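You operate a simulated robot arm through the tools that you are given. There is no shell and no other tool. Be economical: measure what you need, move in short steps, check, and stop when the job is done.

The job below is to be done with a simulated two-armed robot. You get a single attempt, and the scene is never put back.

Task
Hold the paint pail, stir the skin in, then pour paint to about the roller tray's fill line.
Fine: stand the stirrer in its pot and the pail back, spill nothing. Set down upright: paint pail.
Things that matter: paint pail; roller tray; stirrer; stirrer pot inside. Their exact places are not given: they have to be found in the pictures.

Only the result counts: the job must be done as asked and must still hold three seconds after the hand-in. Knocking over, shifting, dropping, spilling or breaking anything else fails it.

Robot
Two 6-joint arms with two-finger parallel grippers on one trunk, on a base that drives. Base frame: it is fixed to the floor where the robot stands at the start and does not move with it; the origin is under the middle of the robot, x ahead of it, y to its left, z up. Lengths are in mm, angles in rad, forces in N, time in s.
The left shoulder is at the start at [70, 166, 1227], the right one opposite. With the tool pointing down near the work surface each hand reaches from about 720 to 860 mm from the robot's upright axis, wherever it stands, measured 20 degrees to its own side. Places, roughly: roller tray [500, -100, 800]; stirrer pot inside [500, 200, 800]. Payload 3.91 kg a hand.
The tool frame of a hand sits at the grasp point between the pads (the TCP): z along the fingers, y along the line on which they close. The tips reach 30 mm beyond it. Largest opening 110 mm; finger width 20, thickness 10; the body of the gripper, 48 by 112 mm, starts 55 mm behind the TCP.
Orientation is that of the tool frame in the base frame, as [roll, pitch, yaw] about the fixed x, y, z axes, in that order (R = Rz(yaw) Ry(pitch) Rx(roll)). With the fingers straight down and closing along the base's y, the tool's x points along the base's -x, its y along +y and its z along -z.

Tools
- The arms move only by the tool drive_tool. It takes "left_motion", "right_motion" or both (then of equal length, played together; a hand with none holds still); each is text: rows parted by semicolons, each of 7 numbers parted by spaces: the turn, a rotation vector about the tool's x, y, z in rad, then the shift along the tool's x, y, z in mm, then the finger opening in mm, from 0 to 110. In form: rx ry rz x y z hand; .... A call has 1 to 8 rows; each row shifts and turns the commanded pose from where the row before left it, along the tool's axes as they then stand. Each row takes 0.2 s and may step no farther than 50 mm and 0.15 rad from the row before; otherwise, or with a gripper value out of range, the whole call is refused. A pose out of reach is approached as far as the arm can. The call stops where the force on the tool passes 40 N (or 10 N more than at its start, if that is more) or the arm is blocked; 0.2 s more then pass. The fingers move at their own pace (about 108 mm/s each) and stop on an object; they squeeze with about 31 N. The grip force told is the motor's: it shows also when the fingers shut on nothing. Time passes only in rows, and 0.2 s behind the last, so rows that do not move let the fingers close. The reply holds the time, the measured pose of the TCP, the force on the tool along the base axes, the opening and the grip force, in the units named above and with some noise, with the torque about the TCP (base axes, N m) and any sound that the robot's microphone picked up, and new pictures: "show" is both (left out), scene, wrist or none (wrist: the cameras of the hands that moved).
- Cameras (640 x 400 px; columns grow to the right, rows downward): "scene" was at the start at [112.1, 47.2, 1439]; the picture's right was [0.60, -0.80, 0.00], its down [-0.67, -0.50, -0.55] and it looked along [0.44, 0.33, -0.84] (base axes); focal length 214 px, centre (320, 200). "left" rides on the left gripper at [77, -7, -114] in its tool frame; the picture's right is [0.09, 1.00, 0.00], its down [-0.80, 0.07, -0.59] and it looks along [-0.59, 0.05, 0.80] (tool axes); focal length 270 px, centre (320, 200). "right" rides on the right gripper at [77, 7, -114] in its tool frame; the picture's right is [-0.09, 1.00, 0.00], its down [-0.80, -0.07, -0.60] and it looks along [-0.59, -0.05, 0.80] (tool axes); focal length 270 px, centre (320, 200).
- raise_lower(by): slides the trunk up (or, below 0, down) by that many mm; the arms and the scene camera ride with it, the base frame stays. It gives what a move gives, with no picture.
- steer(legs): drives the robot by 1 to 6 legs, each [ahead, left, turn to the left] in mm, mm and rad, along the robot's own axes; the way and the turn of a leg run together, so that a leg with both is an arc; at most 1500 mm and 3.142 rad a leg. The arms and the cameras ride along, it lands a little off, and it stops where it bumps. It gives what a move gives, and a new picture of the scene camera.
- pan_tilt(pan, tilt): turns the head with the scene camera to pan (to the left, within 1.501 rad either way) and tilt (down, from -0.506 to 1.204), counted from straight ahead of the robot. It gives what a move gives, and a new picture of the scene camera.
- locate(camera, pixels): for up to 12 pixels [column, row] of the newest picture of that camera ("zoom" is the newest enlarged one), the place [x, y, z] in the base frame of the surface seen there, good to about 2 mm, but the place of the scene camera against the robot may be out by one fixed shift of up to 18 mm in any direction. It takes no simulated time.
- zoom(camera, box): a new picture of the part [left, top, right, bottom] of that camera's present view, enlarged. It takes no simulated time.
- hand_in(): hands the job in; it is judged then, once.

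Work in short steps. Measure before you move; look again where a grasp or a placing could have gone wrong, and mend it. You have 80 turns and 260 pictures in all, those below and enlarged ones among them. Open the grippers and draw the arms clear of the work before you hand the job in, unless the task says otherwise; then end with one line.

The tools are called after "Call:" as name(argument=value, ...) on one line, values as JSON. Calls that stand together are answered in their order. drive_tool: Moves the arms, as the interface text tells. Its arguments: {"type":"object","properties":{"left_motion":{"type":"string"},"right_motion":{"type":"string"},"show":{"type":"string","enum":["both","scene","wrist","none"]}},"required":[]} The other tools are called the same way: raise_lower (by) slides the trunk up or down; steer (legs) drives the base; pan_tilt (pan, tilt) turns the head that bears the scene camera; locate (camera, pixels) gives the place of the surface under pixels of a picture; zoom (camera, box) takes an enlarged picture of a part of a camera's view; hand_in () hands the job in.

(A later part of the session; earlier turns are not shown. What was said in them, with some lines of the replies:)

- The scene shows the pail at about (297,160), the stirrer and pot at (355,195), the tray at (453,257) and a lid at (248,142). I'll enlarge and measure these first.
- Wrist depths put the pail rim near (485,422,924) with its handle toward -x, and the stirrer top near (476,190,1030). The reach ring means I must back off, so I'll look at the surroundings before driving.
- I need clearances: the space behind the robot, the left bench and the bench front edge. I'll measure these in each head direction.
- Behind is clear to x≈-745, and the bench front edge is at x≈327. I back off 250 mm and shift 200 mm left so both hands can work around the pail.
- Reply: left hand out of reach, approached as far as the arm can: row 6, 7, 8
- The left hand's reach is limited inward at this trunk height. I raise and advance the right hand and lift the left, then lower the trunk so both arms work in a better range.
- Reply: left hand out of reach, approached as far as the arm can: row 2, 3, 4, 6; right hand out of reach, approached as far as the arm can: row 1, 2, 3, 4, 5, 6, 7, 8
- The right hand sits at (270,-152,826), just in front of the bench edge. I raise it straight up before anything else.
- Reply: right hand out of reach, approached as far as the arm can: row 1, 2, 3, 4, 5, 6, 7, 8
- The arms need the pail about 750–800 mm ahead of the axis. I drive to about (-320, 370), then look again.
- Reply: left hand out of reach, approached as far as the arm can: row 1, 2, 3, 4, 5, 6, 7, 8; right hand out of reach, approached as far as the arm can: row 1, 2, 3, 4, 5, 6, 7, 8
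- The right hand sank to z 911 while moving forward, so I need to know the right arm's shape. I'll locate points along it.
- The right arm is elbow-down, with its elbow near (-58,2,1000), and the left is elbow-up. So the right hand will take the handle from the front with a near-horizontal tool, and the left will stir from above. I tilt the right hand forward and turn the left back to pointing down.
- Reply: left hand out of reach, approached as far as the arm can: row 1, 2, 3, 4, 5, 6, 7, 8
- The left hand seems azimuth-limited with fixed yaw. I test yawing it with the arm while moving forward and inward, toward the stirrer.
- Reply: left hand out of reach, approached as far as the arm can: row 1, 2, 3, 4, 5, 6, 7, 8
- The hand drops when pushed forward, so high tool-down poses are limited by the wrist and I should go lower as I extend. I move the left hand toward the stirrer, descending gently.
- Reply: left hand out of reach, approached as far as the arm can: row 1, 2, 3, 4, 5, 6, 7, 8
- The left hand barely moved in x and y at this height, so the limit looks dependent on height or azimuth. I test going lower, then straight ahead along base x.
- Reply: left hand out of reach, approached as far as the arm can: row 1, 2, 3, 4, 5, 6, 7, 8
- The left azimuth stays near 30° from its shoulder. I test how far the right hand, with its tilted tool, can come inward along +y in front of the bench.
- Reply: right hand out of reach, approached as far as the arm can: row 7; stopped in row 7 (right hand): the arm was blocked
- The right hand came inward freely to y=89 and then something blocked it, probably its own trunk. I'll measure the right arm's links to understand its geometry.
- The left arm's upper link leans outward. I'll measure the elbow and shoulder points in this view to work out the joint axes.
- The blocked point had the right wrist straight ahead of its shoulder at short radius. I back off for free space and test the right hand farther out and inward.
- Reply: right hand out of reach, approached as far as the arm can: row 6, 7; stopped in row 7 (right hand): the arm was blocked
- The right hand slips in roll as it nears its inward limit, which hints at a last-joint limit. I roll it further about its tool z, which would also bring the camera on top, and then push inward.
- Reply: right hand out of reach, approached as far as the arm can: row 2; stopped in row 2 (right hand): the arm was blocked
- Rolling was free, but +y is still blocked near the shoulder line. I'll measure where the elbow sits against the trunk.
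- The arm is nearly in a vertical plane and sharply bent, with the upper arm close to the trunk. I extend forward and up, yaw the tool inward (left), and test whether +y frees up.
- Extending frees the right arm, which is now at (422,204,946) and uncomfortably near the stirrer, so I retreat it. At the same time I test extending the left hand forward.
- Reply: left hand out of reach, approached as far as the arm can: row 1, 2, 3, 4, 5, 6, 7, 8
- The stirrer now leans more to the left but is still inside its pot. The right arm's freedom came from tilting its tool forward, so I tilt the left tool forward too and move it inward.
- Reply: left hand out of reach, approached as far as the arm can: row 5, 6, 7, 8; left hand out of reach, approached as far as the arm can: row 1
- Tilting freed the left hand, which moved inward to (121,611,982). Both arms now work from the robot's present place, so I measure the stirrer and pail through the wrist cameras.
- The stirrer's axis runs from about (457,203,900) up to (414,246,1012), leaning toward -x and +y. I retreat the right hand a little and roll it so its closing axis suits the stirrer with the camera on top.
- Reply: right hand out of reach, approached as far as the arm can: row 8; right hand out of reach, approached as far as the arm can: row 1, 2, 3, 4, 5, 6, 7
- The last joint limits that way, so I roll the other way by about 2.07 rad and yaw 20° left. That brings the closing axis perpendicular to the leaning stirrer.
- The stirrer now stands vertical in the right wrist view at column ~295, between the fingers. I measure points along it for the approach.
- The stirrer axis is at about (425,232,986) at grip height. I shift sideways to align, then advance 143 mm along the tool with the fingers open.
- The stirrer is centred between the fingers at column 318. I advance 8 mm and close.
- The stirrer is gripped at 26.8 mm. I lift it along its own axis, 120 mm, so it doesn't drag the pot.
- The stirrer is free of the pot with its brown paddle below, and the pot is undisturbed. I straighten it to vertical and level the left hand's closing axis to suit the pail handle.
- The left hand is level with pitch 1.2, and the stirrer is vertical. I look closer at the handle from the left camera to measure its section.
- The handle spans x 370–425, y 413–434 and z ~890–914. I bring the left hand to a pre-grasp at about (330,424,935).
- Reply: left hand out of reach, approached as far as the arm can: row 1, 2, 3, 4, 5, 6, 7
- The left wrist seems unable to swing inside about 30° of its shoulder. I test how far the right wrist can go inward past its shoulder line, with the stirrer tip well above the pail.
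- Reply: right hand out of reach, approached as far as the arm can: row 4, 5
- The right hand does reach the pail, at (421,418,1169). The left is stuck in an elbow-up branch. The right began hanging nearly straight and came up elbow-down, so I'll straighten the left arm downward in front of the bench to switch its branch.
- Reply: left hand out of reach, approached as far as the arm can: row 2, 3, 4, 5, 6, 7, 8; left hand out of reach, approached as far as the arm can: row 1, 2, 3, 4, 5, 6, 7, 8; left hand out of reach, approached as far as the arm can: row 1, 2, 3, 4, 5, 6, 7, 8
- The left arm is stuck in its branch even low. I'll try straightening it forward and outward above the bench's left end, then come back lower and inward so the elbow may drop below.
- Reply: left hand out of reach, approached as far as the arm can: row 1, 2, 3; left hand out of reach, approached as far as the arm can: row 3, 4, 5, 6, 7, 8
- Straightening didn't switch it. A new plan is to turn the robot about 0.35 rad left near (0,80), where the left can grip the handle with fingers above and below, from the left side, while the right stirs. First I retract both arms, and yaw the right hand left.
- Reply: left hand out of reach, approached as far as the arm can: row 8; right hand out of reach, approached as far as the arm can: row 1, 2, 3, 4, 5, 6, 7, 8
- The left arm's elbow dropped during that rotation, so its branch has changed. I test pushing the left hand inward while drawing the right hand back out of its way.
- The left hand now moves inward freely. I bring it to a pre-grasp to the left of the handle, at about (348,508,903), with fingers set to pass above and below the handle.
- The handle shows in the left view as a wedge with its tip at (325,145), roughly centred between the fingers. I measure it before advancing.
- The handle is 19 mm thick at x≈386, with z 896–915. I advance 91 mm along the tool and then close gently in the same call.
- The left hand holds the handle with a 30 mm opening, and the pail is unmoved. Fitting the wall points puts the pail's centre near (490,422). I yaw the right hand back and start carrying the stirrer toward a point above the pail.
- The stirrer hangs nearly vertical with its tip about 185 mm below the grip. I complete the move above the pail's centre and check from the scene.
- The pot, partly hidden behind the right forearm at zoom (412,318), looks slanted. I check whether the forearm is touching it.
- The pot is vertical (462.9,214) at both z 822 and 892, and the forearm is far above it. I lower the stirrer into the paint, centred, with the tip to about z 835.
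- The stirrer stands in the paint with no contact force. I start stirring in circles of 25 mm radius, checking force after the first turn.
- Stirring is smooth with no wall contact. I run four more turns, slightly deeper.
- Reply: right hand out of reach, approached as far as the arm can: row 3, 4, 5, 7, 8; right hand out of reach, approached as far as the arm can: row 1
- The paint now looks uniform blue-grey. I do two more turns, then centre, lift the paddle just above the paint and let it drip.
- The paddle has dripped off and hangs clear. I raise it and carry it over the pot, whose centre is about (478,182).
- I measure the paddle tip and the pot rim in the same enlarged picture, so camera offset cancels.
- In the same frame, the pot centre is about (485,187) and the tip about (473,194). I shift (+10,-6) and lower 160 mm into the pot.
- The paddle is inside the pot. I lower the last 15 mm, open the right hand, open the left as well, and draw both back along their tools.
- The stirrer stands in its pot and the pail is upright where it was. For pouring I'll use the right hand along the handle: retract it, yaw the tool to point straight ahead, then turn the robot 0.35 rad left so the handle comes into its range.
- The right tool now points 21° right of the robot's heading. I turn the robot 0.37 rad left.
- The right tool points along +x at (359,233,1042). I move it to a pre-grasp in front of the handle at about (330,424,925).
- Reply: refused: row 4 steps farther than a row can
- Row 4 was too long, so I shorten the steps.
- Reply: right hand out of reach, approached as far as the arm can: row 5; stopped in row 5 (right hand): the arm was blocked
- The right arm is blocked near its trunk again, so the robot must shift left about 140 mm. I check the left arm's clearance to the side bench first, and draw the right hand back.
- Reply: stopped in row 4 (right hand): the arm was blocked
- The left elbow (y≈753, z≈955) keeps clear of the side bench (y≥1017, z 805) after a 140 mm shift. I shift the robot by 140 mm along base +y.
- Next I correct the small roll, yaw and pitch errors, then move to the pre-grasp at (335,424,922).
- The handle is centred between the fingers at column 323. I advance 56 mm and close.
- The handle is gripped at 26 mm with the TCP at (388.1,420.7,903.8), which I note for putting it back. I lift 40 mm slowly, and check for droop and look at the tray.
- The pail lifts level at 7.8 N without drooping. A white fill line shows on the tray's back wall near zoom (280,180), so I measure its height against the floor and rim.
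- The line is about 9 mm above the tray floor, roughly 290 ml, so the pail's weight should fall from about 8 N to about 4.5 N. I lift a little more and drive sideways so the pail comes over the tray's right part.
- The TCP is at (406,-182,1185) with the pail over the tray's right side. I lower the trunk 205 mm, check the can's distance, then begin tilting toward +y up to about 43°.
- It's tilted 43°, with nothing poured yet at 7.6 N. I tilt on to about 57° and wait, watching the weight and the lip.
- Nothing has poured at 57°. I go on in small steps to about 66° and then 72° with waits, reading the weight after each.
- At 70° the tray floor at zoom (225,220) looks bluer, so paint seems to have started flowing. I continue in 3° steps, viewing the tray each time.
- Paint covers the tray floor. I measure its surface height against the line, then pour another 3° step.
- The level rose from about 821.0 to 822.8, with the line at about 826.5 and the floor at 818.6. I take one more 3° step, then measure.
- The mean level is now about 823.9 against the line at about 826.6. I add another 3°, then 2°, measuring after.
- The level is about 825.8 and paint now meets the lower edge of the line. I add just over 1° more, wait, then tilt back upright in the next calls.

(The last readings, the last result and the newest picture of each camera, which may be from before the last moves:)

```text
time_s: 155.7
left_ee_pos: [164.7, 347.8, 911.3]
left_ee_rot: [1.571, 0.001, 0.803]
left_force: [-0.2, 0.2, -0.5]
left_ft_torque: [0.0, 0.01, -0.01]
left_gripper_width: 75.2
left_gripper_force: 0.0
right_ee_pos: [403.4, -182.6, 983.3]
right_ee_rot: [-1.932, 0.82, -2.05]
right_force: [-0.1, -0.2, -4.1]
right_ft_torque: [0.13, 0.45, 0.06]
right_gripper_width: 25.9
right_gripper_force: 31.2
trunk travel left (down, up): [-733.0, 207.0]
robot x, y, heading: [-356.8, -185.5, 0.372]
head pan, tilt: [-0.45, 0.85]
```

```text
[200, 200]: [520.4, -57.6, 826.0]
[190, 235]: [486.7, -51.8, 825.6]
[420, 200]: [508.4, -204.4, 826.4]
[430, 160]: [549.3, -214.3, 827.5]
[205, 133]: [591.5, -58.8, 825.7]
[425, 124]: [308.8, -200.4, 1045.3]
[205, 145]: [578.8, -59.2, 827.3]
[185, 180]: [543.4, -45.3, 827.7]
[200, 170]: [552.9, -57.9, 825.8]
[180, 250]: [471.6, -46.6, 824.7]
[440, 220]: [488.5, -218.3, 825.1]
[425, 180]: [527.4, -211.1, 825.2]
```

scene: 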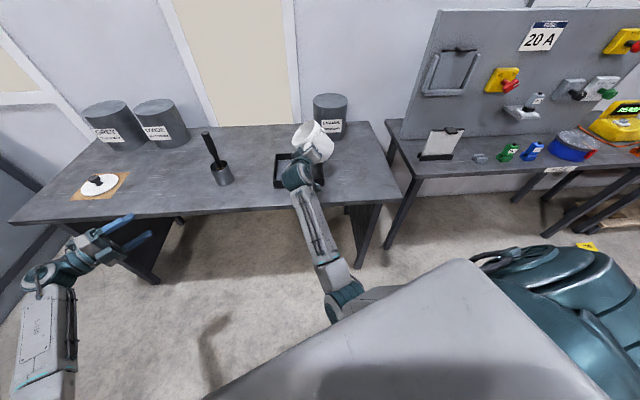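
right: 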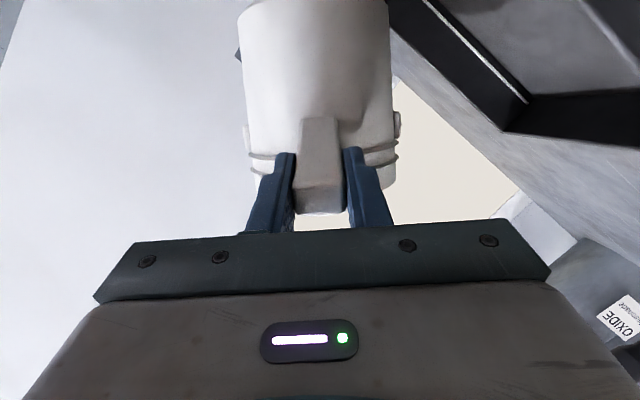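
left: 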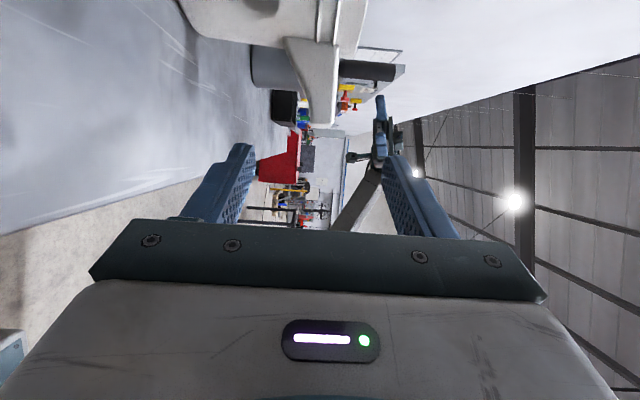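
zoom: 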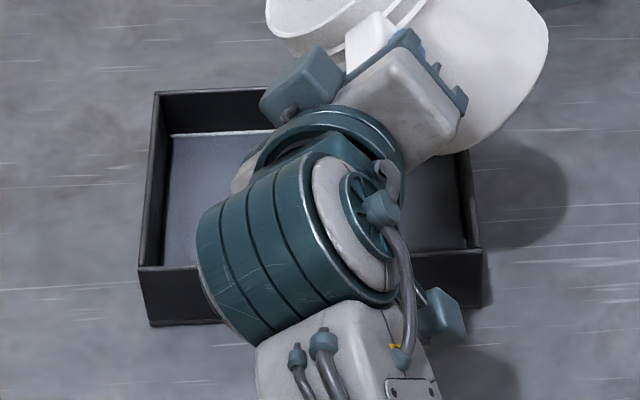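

The level averages 826.1, about at the line. I bring the pail fully upright, raise the trunk, and drive back the same way.

Call:
drive_tool(right_motion="-0.0425 0 0.1313 0 0 0 0; -0.0425 0 0.1313 0 0 0 0; -0.0425 0 0.1313 0 0 0 0; -0.0425 0 0.1313 0 0 0 0; -0.0425 0 0.1313 0 0 0 0; 0 0 0 0 0 0 0", show="wrist")

Call:
raise_lower(by=206)

Call:
steer(legs=[[-54, 21, 0], [219.7, 564.8, 0], [37, -14.5, 0]])

Call:
pan_tilt(pan=-0.1, tilt=0.85)

```text
time_s: 157.1
left_ee_pos: [164.1, 349.2, 912.1]
left_ee_rot: [1.572, 0.003, 0.803]
left_force: [0.4, -0.2, -0.1]
left_ft_torque: [0.0, 0.0, 0.02]
left_gripper_width: 75.2
left_gripper_force: 0.0
right_ee_pos: [403.3, -183.4, 981.8]
right_ee_rot: [-3.141, 1.254, 3.141]
right_force: [-0.4, 0.1, -4.3]
right_ft_torque: [-0.01, 0.41, 0.01]
right_gripper_width: 25.9
right_gripper_force: 30.3
trunk travel left (down, up): [-733.0, 207.0]
robot x, y, heading: [-356.7, -186.7, 0.371]
head pan, tilt: [-0.45, 0.85]
```

right: 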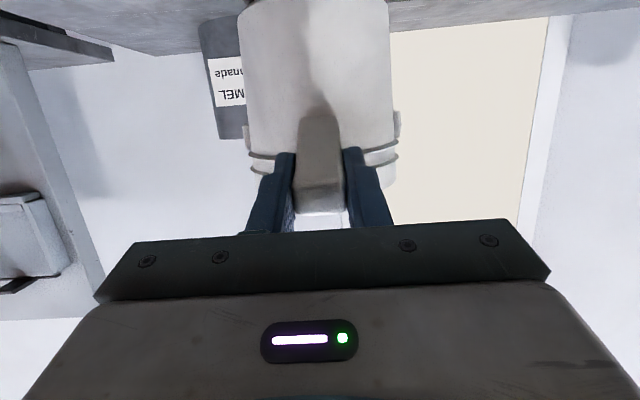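

```text
time_s: 159.3
left_ee_pos: [164.6, 349.3, 1116.8]
left_ee_rot: [1.571, 0.002, 0.804]
left_force: [0.6, 0.2, -0.6]
left_ft_torque: [-0.01, 0.01, -0.02]
left_gripper_width: 75.0
left_gripper_force: 0.2
right_ee_pos: [402.7, -183.7, 1187.4]
right_ee_rot: [-3.133, 1.255, -3.136]
right_force: [0.5, -0.3, -4.7]
right_ft_torque: [0.0, 0.37, 0.01]
right_gripper_width: 25.9
right_gripper_force: 31.1
trunk travel left (down, up): [-939.0, 1.0]
robot x, y, heading: [-352.3, -189.1, 0.366]
head pan, tilt: [-0.45, 0.85]
```

```text
time_s: 163.8
left_ee_pos: [139.6, 954.0, 1123.3]
left_ee_rot: [1.566, -0.004, 0.802]
left_force: [-0.4, -1.0, 1.0]
left_ft_torque: [0.01, -0.02, 0.05]
left_gripper_width: 74.8
left_gripper_force: 0.1
right_ee_pos: [378.9, 422.2, 1195.1]
right_ee_rot: [-3.136, 1.26, -3.141]
right_force: [-1.2, -0.5, -3.9]
right_ft_torque: [-0.02, 0.4, -0.02]
right_gripper_width: 25.8
right_gripper_force: 31.4
trunk travel left (down, up): [-939.0, 1.0]
robot x, y, heading: [-375.1, 421.2, 0.371]
head pan, tilt: [-0.45, 0.85]
```

scene: 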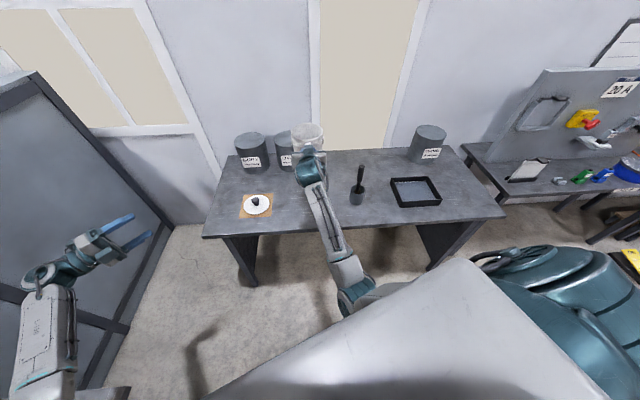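

```text
time_s: 164.6
left_ee_pos: [148.7, 953.8, 1117.0]
left_ee_rot: [1.572, 0.002, 0.803]
left_force: [0.4, -0.1, -0.3]
left_ft_torque: [-0.02, 0.05, 0.05]
left_gripper_width: 75.1
left_gripper_force: 0.0
right_ee_pos: [389.1, 422.7, 1187.8]
right_ee_rot: [-3.134, 1.252, -3.139]
right_force: [0.9, 0.0, -5.4]
right_ft_torque: [0.01, 0.41, 0.01]
right_gripper_width: 25.8
right_gripper_force: 31.5
trunk travel left (down, up): [-939.0, 1.0]
robot x, y, heading: [-375.6, 417.3, 0.364]
head pan, tilt: [-0.099, 0.85]
```

scene: 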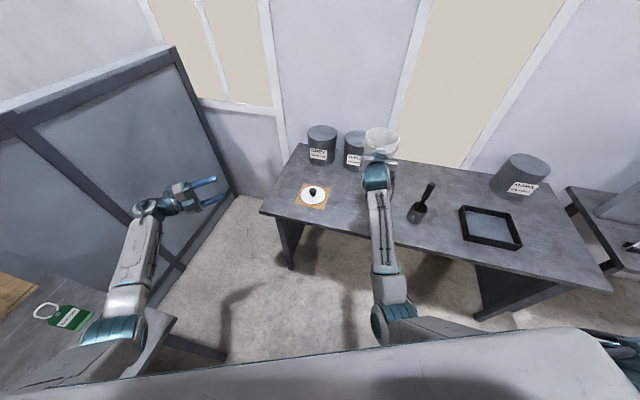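

The TCP is back at (389.1,422.7), within 2 mm of the pickup place. I lower the trunk 215 mm and then the arm by 54 mm, leaving about 15 mm to go.

Call:
raise_lower(by=-215)

Call:
drive_tool(right_motion="0 0 0 17.1 0 5.6 0; 0 0 0 17.1 0 5.6 0; 0 0 0 17.1 0 5.6 0; 0 0 0 0 0 0 0", show="both")

Call:
zoom(camera="scene", box=[330, 110, 450, 230])

```text
time_s: 166.9
left_ee_pos: [147.0, 952.4, 903.4]
left_ee_rot: [1.571, 0.002, 0.802]
left_force: [0.6, 0.3, 0.6]
left_ft_torque: [0.01, -0.01, 0.0]
left_gripper_width: 74.8
left_gripper_force: 0.0
right_ee_pos: [388.3, 421.6, 973.3]
right_ee_rot: [-3.133, 1.256, -3.138]
right_force: [0.5, 0.8, -5.1]
right_ft_torque: [0.01, 0.41, 0.01]
right_gripper_width: 25.9
right_gripper_force: 31.5
trunk travel left (down, up): [-724.0, 216.0]
robot x, y, heading: [-371.0, 419.9, 0.37]
head pan, tilt: [-0.099, 0.85]
```

```text
time_s: 167.9
left_ee_pos: [147.2, 955.0, 901.6]
left_ee_rot: [1.571, 0.001, 0.803]
left_force: [0.8, -0.4, 0.6]
left_ft_torque: [0.0, 0.0, -0.02]
left_gripper_width: 74.8
left_gripper_force: 0.0
right_ee_pos: [387.8, 420.9, 919.7]
right_ee_rot: [-3.134, 1.255, -3.14]
right_force: [0.2, 0.3, -4.1]
right_ft_torque: [-0.01, 0.38, 0.02]
right_gripper_width: 25.9
right_gripper_force: 31.1
trunk travel left (down, up): [-724.0, 216.0]
robot x, y, heading: [-368.0, 419.7, 0.367]
head pan, tilt: [-0.099, 0.85]
```

scene: 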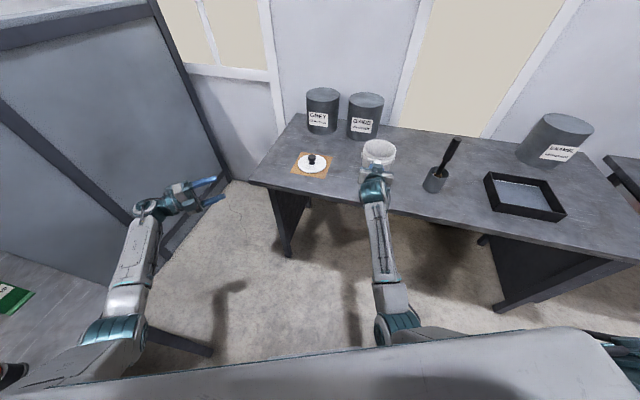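
right: 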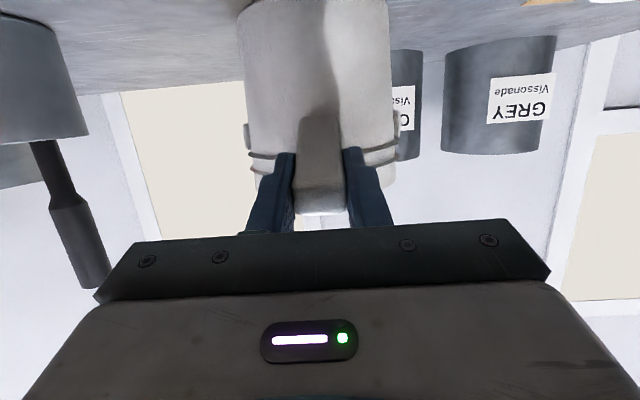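

```text
3.33 times, centred on (390, 170) of scene
```

zoom: 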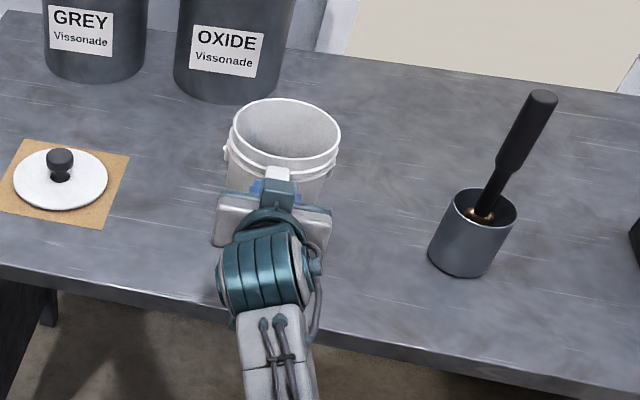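

All is clear, so I lower the last 15 mm in small steps until the bench takes the weight.

Call:
drive_tool(right_motion="0 0 0 4.8 0 1.5 0; 0 0 0 3.8 0 1.2 0; 0 0 0 3.8 0 1.2 0; 0 0 0 1.9 0 0.6 0; 0 0 0 0 0 0 0", show="none")

```text
time_s: 169.1
left_ee_pos: [147.6, 954.4, 903.0]
left_ee_rot: [1.571, 0.0, 0.801]
left_force: [-0.2, 0.0, 0.4]
left_ft_torque: [0.02, -0.02, 0.01]
left_gripper_width: 75.0
left_gripper_force: 0.0
right_ee_pos: [386.9, 422.2, 905.0]
right_ee_rot: [-3.135, 1.257, -3.139]
right_force: [0.8, 0.0, 3.6]
right_ft_torque: [0.09, -1.1, -0.09]
right_gripper_width: 26.2
right_gripper_force: 31.4
trunk travel left (down, up): [-724.0, 216.0]
robot x, y, heading: [-371.5, 416.0, 0.365]
head pan, tilt: [-0.099, 0.85]
```

The force turned to +3.6 N, so the pail is standing on the bench. I ease up 1 mm, open, and draw straight back.

Call:
drive_tool(right_motion="0 0 0 -0.9 0 -0.3 0; 0 0 0 0 0 0 40; 0 0 0 0 0 0 60; 0 0 0 0 0 -30 60; 0 0 0 0 0 -40 60; 0 0 0 0 0 -40 60; 0 0 0 -10 -20 -30 60", show="both")

Call:
zoom(camera="scene", box=[330, 110, 450, 230])

Call:
zoom(camera="scene", box=[460, 140, 600, 240])

```text
time_s: 170.7
left_ee_pos: [146.0, 953.6, 903.9]
left_ee_rot: [1.571, -0.001, 0.802]
left_force: [1.0, -0.9, 0.4]
left_ft_torque: [0.01, 0.05, 0.05]
left_gripper_width: 75.1
left_gripper_force: 0.1
right_ee_pos: [262.8, 396.7, 964.4]
right_ee_rot: [-3.063, 1.275, -3.07]
right_force: [-0.9, 0.0, 0.6]
right_ft_torque: [-0.01, -0.03, 0.02]
right_gripper_width: 59.9
right_gripper_force: 0.1
trunk travel left (down, up): [-724.0, 216.0]
robot x, y, heading: [-370.0, 420.1, 0.373]
head pan, tilt: [-0.099, 0.85]
```

scene: 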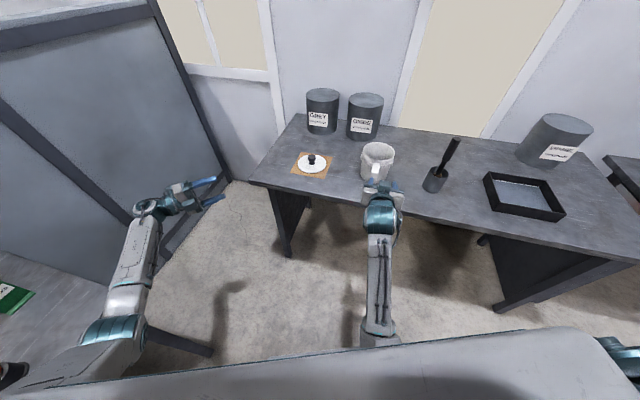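
right: 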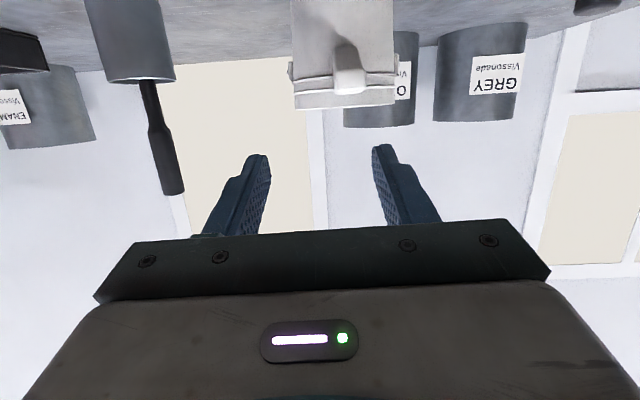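

```text
3.33 times, centred on (390, 170) of scene
```

zoom: 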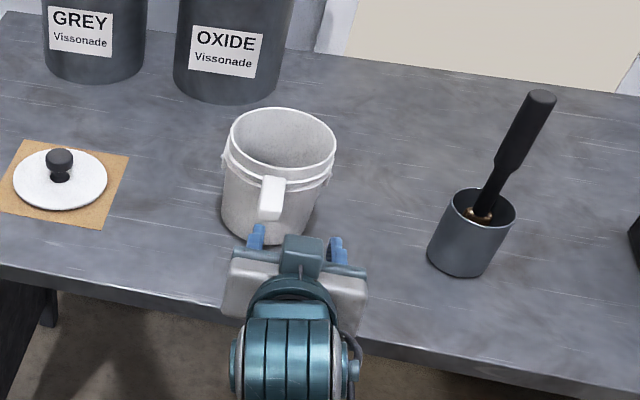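

```text
4.00 times, centred on (530, 190) of scene
```

zoom: 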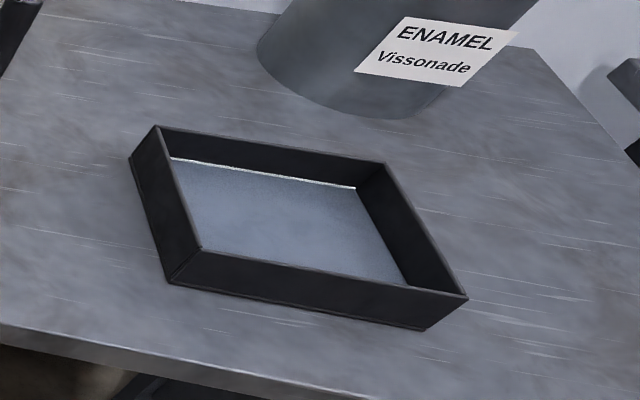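

The pail stands upright in its place, the paint meets the line, the stirrer is in its pot, and no spill shows. I open both grippers and draw the right hand a little farther back.

Call:
drive_tool(right_motion="0 0 0 0 -10 -30 110; 0 0 0 0 -10 -30 110; 0 0 0 0 0 0 110; 0 0 0 0 0 0 110", left_motion="0 0 0 0 0 0 110; 0 0 0 0 0 0 110; 0 0 0 0 0 0 110; 0 0 0 0 0 0 110", show="scene")

```text
time_s: 171.9
left_ee_pos: [147.2, 953.4, 903.3]
left_ee_rot: [1.57, -0.001, 0.803]
left_force: [0.3, -0.2, 0.7]
left_ft_torque: [0.01, 0.02, 0.02]
left_gripper_width: 110.0
left_gripper_force: 0.0
right_ee_pos: [212.6, 360.5, 985.3]
right_ee_rot: [-2.736, 1.291, -2.747]
right_force: [-0.7, 0.2, 0.7]
right_ft_torque: [-0.01, 0.03, 0.0]
right_gripper_width: 110.1
right_gripper_force: 0.1
trunk travel left (down, up): [-724.0, 216.0]
robot x, y, heading: [-369.8, 417.8, 0.371]
head pan, tilt: [-0.099, 0.85]
stopped in row 4 (right hand): the arm was blocked; the commanded pose is now the measured one
```

scene: 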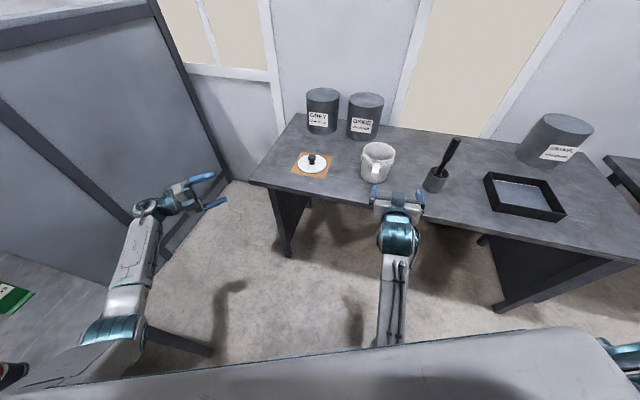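

Both hands are open and clear of the work, and everything is in place, so I hand in.

Call:
hand_in()

```text
The job is handed in.
```

I held the pail and stirred the skin in, then poured paint to about the tray's fill line. The stirrer is in its pot, the pail stands upright within about 2 mm of its old place, and no spill shows. The result isn't known yet.
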